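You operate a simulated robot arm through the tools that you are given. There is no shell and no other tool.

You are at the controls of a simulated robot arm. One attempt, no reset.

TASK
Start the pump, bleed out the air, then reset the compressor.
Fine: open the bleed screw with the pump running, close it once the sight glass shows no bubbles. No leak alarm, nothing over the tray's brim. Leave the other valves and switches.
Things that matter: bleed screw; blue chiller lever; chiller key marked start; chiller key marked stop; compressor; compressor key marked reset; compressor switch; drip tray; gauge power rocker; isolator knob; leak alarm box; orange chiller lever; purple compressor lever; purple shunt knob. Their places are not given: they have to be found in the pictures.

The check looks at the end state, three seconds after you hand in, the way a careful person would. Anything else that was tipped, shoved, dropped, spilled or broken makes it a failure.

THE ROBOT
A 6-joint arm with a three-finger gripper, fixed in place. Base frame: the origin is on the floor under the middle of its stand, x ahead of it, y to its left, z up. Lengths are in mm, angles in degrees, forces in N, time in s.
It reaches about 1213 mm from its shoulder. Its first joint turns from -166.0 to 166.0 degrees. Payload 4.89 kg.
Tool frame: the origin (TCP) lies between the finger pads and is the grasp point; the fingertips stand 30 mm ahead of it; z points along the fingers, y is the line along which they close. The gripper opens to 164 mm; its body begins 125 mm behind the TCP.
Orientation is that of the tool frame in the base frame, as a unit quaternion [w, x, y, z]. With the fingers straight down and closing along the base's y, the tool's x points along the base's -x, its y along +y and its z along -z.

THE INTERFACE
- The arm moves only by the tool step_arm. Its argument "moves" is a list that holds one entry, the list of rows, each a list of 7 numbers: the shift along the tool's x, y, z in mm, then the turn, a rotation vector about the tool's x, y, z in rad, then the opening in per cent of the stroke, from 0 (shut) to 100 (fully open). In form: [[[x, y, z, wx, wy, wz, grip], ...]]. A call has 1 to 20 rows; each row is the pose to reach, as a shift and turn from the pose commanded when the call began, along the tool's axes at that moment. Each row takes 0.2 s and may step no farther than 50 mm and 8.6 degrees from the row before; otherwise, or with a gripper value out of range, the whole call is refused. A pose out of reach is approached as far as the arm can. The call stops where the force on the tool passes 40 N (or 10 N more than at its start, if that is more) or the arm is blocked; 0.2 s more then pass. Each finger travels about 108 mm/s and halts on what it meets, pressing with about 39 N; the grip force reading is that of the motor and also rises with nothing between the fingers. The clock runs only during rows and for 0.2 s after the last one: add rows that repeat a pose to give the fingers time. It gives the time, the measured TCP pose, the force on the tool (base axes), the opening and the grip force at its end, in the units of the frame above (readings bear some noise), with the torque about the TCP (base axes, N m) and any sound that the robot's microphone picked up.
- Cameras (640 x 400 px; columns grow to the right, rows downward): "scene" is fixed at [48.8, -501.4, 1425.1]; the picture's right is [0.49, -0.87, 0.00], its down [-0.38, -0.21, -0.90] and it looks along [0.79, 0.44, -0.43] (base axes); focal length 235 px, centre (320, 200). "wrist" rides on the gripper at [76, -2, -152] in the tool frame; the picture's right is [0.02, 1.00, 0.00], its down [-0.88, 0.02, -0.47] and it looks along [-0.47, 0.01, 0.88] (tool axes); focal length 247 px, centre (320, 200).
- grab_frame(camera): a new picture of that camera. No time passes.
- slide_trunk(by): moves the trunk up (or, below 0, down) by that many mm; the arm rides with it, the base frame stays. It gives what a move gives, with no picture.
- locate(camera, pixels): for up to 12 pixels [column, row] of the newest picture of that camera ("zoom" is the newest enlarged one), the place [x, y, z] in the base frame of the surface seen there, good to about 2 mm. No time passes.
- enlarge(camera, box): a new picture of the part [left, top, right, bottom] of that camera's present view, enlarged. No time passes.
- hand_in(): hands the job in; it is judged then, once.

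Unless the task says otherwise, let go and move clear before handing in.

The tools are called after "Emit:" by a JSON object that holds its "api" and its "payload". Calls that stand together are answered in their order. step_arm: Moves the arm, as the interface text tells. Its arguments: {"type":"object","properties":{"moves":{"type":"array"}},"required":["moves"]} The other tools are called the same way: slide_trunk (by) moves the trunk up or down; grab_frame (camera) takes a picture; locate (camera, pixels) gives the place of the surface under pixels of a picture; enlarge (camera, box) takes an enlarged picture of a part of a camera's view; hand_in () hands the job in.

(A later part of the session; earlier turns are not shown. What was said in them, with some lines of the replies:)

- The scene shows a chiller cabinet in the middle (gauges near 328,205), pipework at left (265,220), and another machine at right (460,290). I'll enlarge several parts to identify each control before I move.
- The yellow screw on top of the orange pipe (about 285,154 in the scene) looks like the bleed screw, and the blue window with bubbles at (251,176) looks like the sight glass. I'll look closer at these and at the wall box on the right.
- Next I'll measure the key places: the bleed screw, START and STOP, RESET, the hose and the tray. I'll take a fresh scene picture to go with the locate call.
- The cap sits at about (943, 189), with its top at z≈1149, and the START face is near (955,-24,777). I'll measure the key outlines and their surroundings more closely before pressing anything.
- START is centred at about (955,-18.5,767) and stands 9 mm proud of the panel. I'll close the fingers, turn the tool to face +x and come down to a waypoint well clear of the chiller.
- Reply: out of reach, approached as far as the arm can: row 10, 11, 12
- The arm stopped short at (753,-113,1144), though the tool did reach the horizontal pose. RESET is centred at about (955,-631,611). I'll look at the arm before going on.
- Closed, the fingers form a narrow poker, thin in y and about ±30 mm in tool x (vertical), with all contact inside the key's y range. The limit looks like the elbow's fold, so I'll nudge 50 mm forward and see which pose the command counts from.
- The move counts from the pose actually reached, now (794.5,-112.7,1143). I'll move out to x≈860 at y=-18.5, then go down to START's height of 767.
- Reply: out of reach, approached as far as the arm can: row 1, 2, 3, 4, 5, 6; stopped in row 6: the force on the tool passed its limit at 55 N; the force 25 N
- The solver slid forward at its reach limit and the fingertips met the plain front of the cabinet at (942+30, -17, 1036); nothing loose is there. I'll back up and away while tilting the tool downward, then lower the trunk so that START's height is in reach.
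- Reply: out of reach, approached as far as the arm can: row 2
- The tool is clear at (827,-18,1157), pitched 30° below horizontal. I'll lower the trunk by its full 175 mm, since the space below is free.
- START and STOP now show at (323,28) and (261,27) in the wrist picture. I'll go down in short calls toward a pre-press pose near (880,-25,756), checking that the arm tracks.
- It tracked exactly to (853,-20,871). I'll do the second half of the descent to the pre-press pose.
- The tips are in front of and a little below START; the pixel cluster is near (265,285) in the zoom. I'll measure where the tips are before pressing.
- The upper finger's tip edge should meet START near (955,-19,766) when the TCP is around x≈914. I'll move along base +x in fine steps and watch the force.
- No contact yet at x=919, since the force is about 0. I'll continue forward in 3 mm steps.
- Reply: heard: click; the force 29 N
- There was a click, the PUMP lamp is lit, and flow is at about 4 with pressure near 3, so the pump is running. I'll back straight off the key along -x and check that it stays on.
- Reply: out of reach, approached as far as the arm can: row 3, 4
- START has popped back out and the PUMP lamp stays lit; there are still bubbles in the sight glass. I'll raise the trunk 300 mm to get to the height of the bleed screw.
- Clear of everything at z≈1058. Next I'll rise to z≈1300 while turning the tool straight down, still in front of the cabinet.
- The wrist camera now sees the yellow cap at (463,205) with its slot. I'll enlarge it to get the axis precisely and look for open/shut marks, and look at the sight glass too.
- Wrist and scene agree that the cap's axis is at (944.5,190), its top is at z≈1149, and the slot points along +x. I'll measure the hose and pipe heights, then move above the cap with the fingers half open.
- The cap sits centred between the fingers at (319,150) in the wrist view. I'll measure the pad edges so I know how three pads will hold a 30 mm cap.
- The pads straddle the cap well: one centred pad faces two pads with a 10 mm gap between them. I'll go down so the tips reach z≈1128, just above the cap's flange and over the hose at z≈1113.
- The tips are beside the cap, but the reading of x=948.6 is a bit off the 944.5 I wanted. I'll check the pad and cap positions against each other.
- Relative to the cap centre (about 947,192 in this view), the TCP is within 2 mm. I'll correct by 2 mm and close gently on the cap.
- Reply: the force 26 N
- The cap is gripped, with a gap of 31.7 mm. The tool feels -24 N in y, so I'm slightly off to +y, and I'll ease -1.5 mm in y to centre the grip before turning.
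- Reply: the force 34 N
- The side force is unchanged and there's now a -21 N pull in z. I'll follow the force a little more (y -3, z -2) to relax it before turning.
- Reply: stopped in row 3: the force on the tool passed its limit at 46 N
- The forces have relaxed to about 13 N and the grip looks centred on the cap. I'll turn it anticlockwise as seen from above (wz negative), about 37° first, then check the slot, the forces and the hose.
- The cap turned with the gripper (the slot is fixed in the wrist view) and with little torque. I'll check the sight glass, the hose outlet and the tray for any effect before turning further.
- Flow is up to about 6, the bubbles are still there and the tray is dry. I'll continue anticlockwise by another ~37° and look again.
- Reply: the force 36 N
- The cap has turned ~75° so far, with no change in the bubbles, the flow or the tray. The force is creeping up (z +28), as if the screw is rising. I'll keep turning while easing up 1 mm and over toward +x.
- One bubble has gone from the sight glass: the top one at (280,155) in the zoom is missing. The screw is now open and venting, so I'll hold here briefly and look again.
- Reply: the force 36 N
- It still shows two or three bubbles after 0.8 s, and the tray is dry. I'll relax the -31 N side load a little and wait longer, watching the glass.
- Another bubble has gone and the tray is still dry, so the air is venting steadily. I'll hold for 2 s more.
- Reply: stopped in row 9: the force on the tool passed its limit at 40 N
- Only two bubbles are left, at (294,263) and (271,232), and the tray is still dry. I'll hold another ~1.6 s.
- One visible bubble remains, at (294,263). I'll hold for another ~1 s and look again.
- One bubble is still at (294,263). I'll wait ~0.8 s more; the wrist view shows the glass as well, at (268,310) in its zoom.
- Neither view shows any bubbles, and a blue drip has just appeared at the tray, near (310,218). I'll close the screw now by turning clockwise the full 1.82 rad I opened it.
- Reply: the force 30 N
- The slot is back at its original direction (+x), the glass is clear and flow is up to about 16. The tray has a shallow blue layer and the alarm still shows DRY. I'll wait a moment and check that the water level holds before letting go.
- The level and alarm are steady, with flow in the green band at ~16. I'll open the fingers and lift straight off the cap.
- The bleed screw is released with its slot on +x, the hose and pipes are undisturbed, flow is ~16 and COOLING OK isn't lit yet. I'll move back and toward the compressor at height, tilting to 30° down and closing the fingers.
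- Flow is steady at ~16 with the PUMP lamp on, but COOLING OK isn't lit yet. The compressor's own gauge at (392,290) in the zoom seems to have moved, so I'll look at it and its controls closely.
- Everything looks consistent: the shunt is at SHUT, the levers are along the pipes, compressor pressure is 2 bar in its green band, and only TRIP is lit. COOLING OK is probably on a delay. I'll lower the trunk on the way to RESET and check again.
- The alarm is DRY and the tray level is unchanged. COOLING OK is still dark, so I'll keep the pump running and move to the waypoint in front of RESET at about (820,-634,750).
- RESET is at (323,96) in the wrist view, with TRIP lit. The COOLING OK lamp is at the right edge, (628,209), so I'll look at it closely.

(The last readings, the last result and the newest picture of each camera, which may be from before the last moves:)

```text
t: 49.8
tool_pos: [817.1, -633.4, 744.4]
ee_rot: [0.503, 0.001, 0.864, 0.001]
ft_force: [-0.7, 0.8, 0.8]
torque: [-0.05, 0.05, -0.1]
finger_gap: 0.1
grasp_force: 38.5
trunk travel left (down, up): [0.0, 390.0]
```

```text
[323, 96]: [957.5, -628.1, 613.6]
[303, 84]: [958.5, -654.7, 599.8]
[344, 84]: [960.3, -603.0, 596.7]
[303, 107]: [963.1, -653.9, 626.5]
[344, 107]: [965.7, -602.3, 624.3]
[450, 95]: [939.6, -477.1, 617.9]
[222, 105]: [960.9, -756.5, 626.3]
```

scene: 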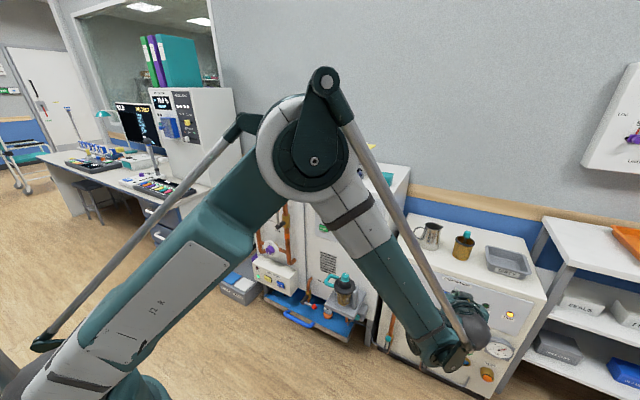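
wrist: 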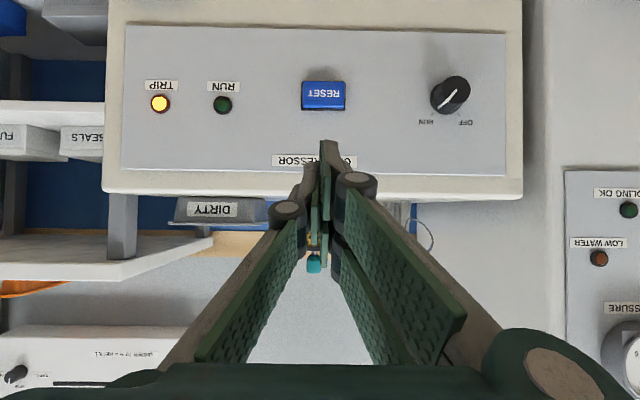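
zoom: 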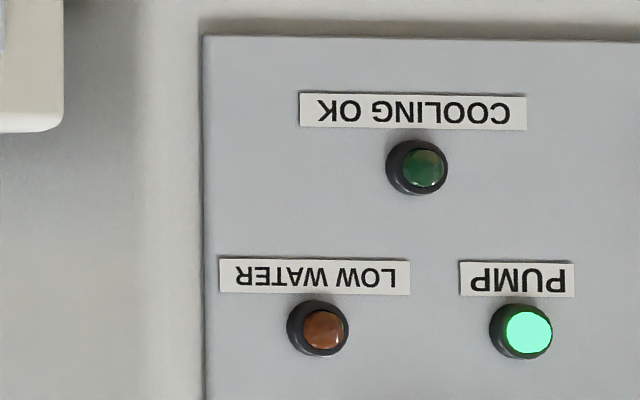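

COOLING OK is still dark with PUMP lit, so I'll let some time pass while moving to the pre-press pose in front of RESET, about 75 mm off the key.

Emit:
{"api": "step_arm", "payload": {"moves": [[[24, 0.2, 32, 0, 0, 0, 0], [48, 0.4, 64, 0, 0, 0, 0], [72, 0.4, 96, 0, 0, 0, 0], [95.3, 0.4, 120, 0, 0, 0, 0], [95.3, 0.4, 120, 0, 0, 0, 0], [95.3, 0.4, 120, 0, 0, 0, 0]]]}}

Emit:
{"api": "grab_frame", "payload": {"camera": "wrist"}}

Emit:
{"api": "grab_frame", "payload": {"camera": "scene"}}

```text
t: 51.2
tool_pos: [874.1, -634.0, 602.9]
ee_rot: [0.501, 0.001, 0.865, 0.001]
ft_force: [0.3, -0.1, 0.7]
torque: [0.01, 0.02, -0.01]
finger_gap: 0.1
grasp_force: 38.7
trunk travel left (down, up): [0.0, 390.0]
```

```text
taken
```

wrist: 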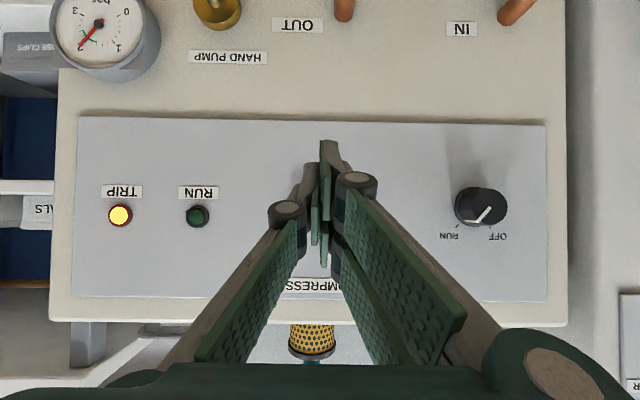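

```text
taken
```

scene: 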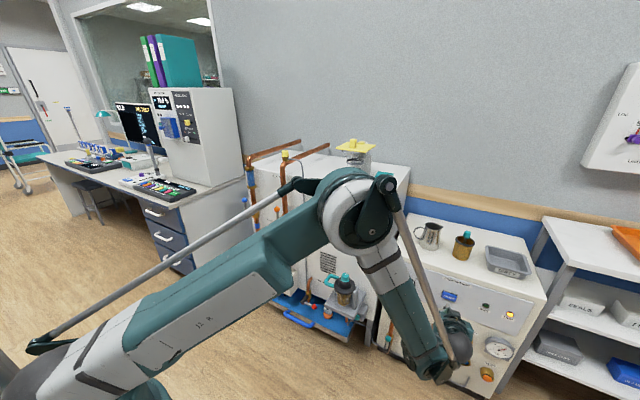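

I'm at the pre-press pose (874,-634,603). I'll check which way the compressor switch points and the COOLING OK lamp before pressing.

Emit:
{"api": "enlarge", "payload": {"camera": "wrist", "box": [430, 170, 530, 250]}}

Emit:
{"api": "enlarge", "payload": {"camera": "wrist", "box": [290, 130, 370, 230]}}

Emit:
{"api": "enlarge", "payload": {"camera": "scene", "box": [300, 180, 420, 270]}}

```text
5.00 times, centred on (480, 210) of wrist
```

zoom: 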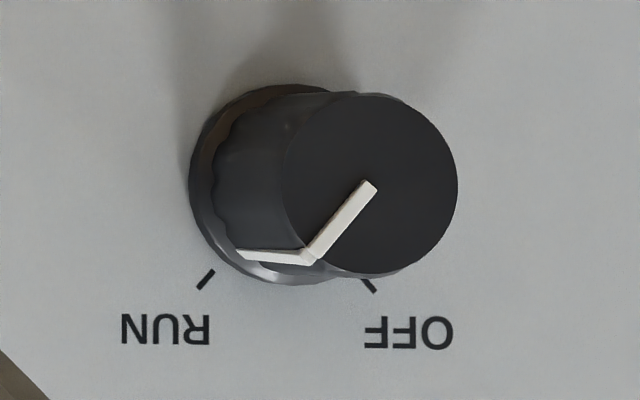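

```text
4.00 times, centred on (330, 180) of wrist
```

zoom: 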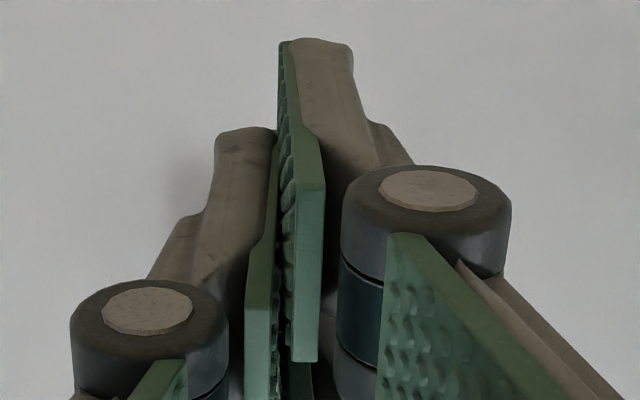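

```text
4.44 times, centred on (360, 225) of scene
```

zoom: 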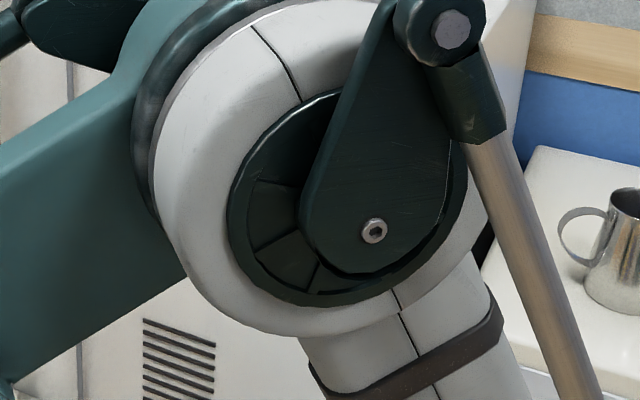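

The switch points to RUN, which is right. I'll wait a few seconds here so the cooling interlock has time to settle before I press RESET.

Emit:
{"api": "step_arm", "payload": {"moves": [[[0, 0, 0, 0, 0, 0, 0], [0, 0, 0, 0, 0, 0, 0], [0, 0, 0, 0, 0, 0, 0], [0, 0, 0, 0, 0, 0, 0], [0, 0, 0, 0, 0, 0, 0], [0, 0, 0, 0, 0, 0, 0], [0, 0, 0, 0, 0, 0, 0], [0, 0, 0, 0, 0, 0, 0], [0, 0, 0, 0, 0, 0, 0], [0, 0, 0, 0, 0, 0, 0], [0, 0, 0, 0, 0, 0, 0], [0, 0, 0, 0, 0, 0, 0], [0, 0, 0, 0, 0, 0, 0], [0, 0, 0, 0, 0, 0, 0], [0, 0, 0, 0, 0, 0, 0], [0, 0, 0, 0, 0, 0, 0], [0, 0, 0, 0, 0, 0, 0], [0, 0, 0, 0, 0, 0, 0], [0, 0, 0, 0, 0, 0, 0], [0, 0, 0, 0, 0, 0, 0]]]}}

Emit:
{"api": "grab_frame", "payload": {"camera": "scene"}}

Emit:
{"api": "enlarge", "payload": {"camera": "scene", "box": [420, 270, 540, 345]}}

```text
t: 55.4
tool_pos: [875.6, -634.1, 603.6]
ee_rot: [0.502, 0.001, 0.865, 0.001]
ft_force: [0.0, -0.5, 0.0]
torque: [0.01, -0.02, -0.01]
finger_gap: 0.0
grasp_force: 38.9
trunk travel left (down, up): [0.0, 390.0]
```

```text
taken
```

scene: 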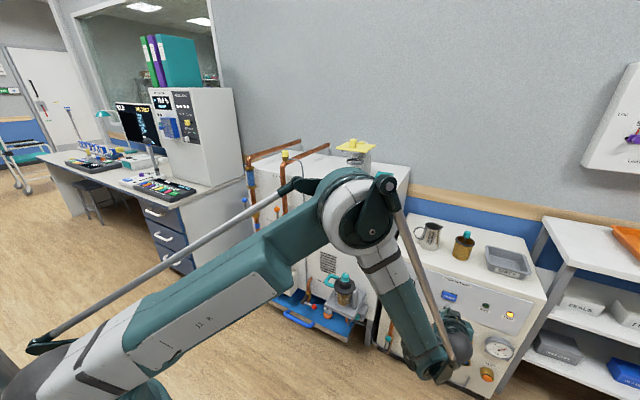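

```text
5.33 times, centred on (480, 308) of scene
```

zoom: 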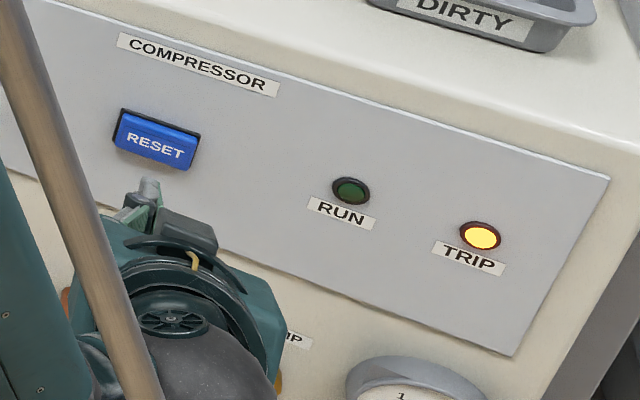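

The tips are in front of RESET, which isn't touched yet, and TRIP is lit. I'll press along +x the same way as START, in fine steps, aiming at key height z≈612.

Emit:
{"api": "step_arm", "payload": {"moves": [[[-5.7, 0, 19.8, 0, 0, 0, 0], [-15.7, 0, 37.1, 0, 0, 0, 0], [-19.7, 0, 44.1, 0, 0, 0, 0], [-21.2, 0, 46.7, 0, 0, 0, 0], [-22.7, 0, 49.3, 0, 0, 0, 0], [-24.2, 0, 51.9, 0, 0, 0, 0], [-24.2, 0, 51.9, 0, 0, 0, 0]]]}}

Emit:
{"api": "enlarge", "payload": {"camera": "scene", "box": [420, 270, 540, 345]}}

```text
t: 56.9
tool_pos: [927.5, -634.5, 602.5]
ee_rot: [0.501, 0.002, 0.865, 0.0]
ft_force: [-36.2, 5.9, -10.1]
torque: [-0.19, -1.83, -0.01]
finger_gap: 0.0
grasp_force: 39.4
trunk travel left (down, up): [0.0, 390.0]
heard: click
stopped in row 7: the force on the tool passed its limit at 51 N (the readings are from after the stop); the commanded pose is now the measured one
```

```text
5.33 times, centred on (480, 308) of scene
```

zoom: 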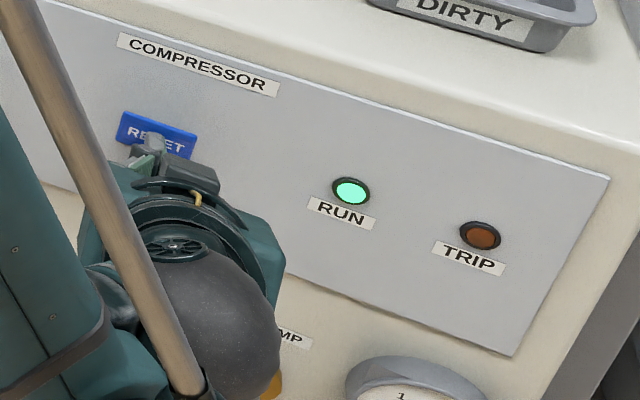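

There was a click: RUN is now lit and TRIP is out. I'll back straight off the key along -x and move clear.

Emit:
{"api": "step_arm", "payload": {"moves": [[[5, 0, -8.7, 0, 0, 0, 0], [17.5, 0, -30.3, 0, 0, 0, 0], [35, 0, -60.6, 0, 0, 0, 0], [15, 0, -90, 0, 0, 0, 0], [-20, 0, -120, 0, 0, 0, 0], [-55, 0, -150, 0, 0, 0, 0], [-90, 0, -175, 0, 0, 0, 0], [-90, 0, -175, 0, 0, 0, 0]]]}}

Emit:
{"api": "grab_frame", "payload": {"camera": "scene"}}

Emit:
{"api": "grab_frame", "payload": {"camera": "wrist"}}

Emit:
{"api": "enlarge", "payload": {"camera": "scene", "box": [380, 255, 530, 345]}}

```text
t: 58.6
tool_pos: [826.3, -634.2, 762.2]
ee_rot: [0.5, 0.0, 0.866, 0.001]
ft_force: [-0.4, -0.4, 0.2]
torque: [0.03, -0.07, 0.04]
finger_gap: 0.3
grasp_force: 38.9
trunk travel left (down, up): [0.0, 390.0]
```

```text
taken
```

scene: 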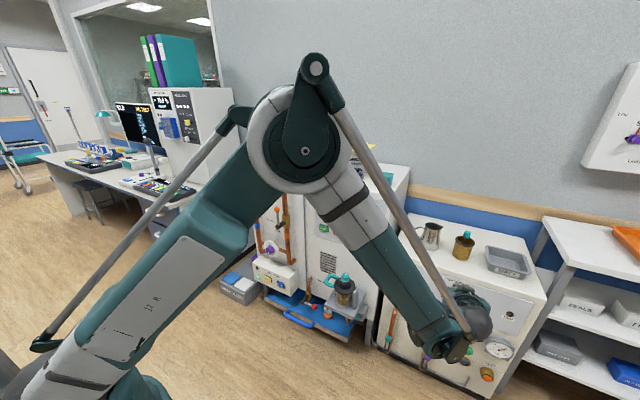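

```text
taken
```

wrist: 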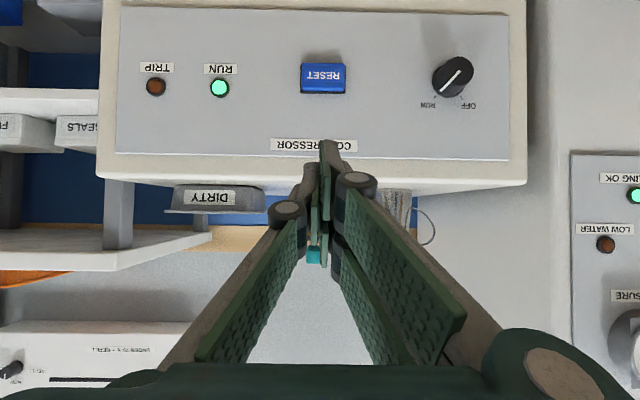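

```text
4.27 times, centred on (455, 300) of scene
```

zoom: 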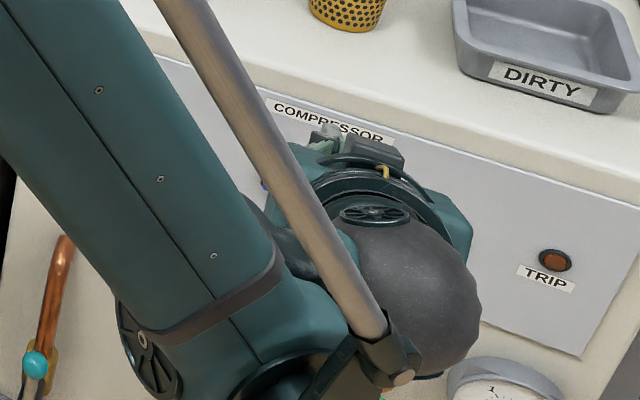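

RUN is lit, TRIP is out, and COOLING OK is now green at (633,196) in the wrist view. I'll move the arm up and away so I can check the whole scene before handing in.

Emit:
{"api": "step_arm", "payload": {"moves": [[[-30, 0, -26, 0, 0, 0, 0], [-60, 0, -52, 0, 0, 0, 0], [-90, 0, -78, 0, 0, 0, 0], [-120, 0, -104, 0, 0, 0, 0], [-150, 0, -130, 0, 0, 0, 0], [-180, 0, -156, 0, 0, 0, 0], [-200, 30, -170, 0, 0, 0, 0], [-215, 70, -180, 0, 0, 0, 0], [-230, 110, -190, 0, 0, 0, 0], [-230, 155, -190, 0, 0, 0, 0], [-230, 200, -190, 0, 0, 0, 0], [-230, 200, -190, 0, 0, 0, 0]]]}}

Emit:
{"api": "slide_trunk", "payload": {"by": 200}}

Emit:
{"api": "grab_frame", "payload": {"camera": "scene"}}

Emit:
{"api": "grab_frame", "payload": {"camera": "wrist"}}

```text
t: 61.2
tool_pos: [772.7, -431.7, 1059.5]
ee_rot: [0.501, 0.001, 0.865, 0.001]
ft_force: [-0.1, -1.3, -0.4]
torque: [0.09, -0.05, 0.15]
finger_gap: 0.1
grasp_force: 39.2
trunk travel left (down, up): [0.0, 390.0]
```

```text
t: 63.4
tool_pos: [772.6, -432.6, 1258.9]
ee_rot: [0.501, 0.0, 0.866, 0.002]
ft_force: [0.4, -0.3, -0.2]
torque: [-0.01, -0.01, -0.01]
finger_gap: 0.2
grasp_force: 38.8
trunk travel left (down, up): [-200.0, 190.0]
```

```text
taken
```

scene: 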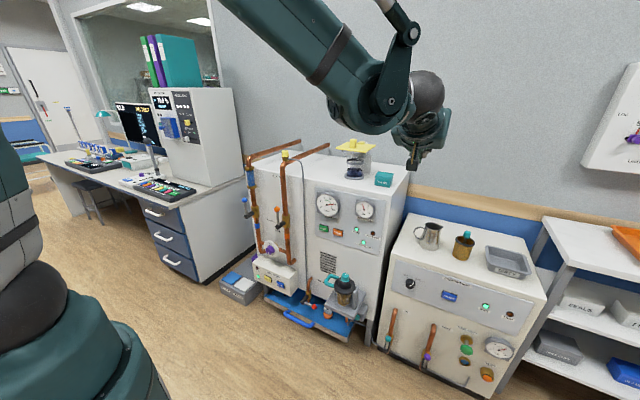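

```text
taken
```

wrist: 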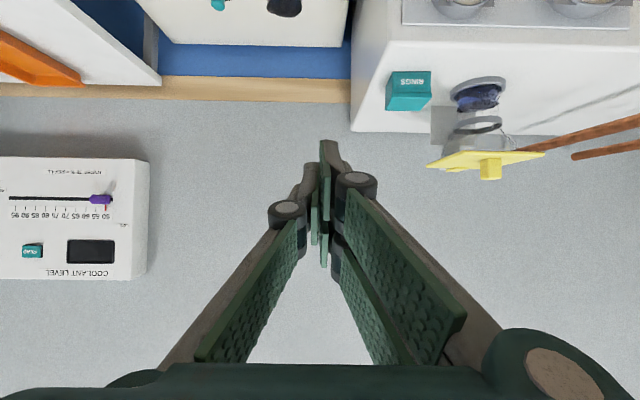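

The arm is clear and the whole bench is visible again. I'll take a last close look at the lamps, gauges, sight glass, bleed screw, tray and alarm.

Emit:
{"api": "enlarge", "payload": {"camera": "scene", "box": [240, 140, 400, 250]}}

Emit:
{"api": "enlarge", "payload": {"camera": "scene", "box": [240, 255, 380, 345]}}

Emit:
{"api": "enlarge", "payload": {"camera": "scene", "box": [370, 210, 560, 400]}}

Emit:
{"api": "enlarge", "payload": {"camera": "scene", "box": [264, 142, 304, 167]}}

Emit:
{"api": "enlarge", "payload": {"camera": "scene", "box": [238, 155, 268, 200]}}

```text
3.64 times, centred on (320, 195) of scene
```

zoom: 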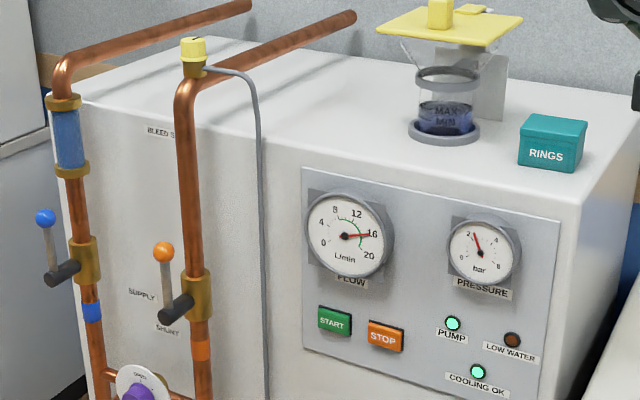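

```text
4.44 times, centred on (310, 300) of scene
```

zoom: 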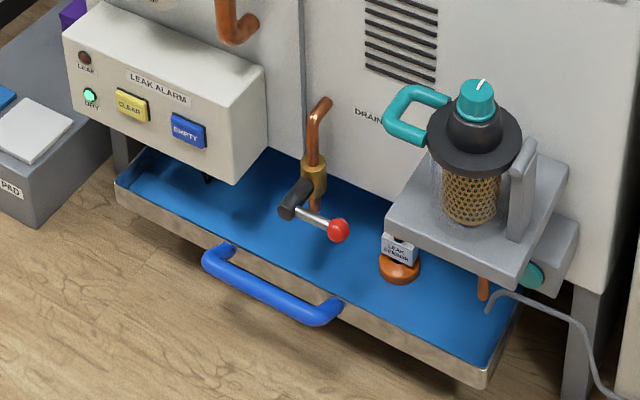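

```text
2.11 times, centred on (465, 305) of scene
```

zoom: 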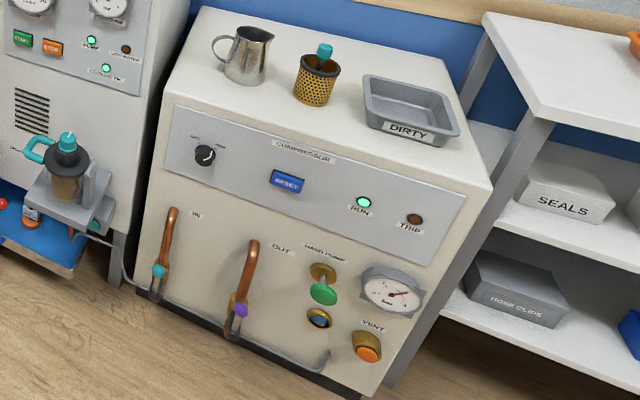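

```text
16.00 times, centred on (284, 154) of scene
```

zoom: 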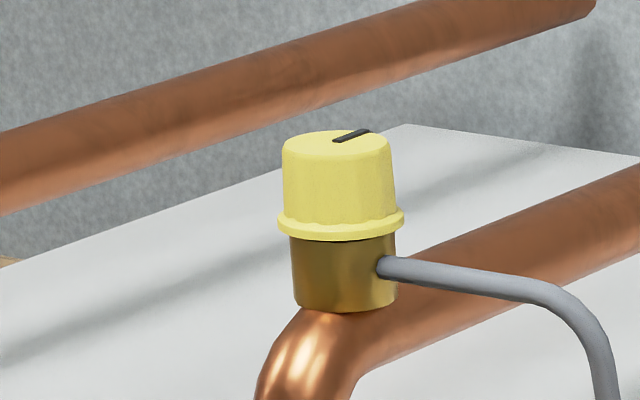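

```text
8.89 times, centred on (253, 178) of scene
```

zoom: 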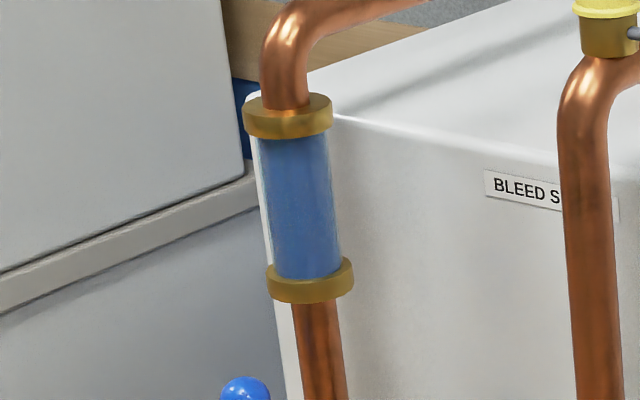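

The final pictures show PUMP, COOLING OK and RUN lit, with TRIP and LEAK out and DRY lit. The sight glass is clear, the bleed screw is back at its closed mark, the tray is below its brim, and the other valves and switches are as they were. The arm is clear, so I'm handing in.

Emit:
{"api": "hand_in", "payload": {}}

```text
The job is handed in.
```

I started the pump, bled the air out, closed the bleed screw and reset the compressor. The job is handed in, but no verdict has come back.

- **Pump:** the PUMP lamp is lit. Flow reads about 16 L/min, inside the green band.
- **Bleeding:** I opened the bleed screw with the pump running. I closed it once neither camera showed bubbles in the sight glass, and its slot is back where it started.
- **Compressor:** RUN is lit and TRIP is out. COOLING OK was dark when I pressed RESET and came on afterwards.
- **Tray and alarm:** the tray holds some water, below its brim and not rising since the screw was closed. The leak alarm still shows DRY.
- **Other controls:** I left the other valves and switches alone.

On the first approach to START, the closed fingertips hit the chiller cabinet's plain front at about 55 N, near its top edge. I saw no damage and nothing moved.
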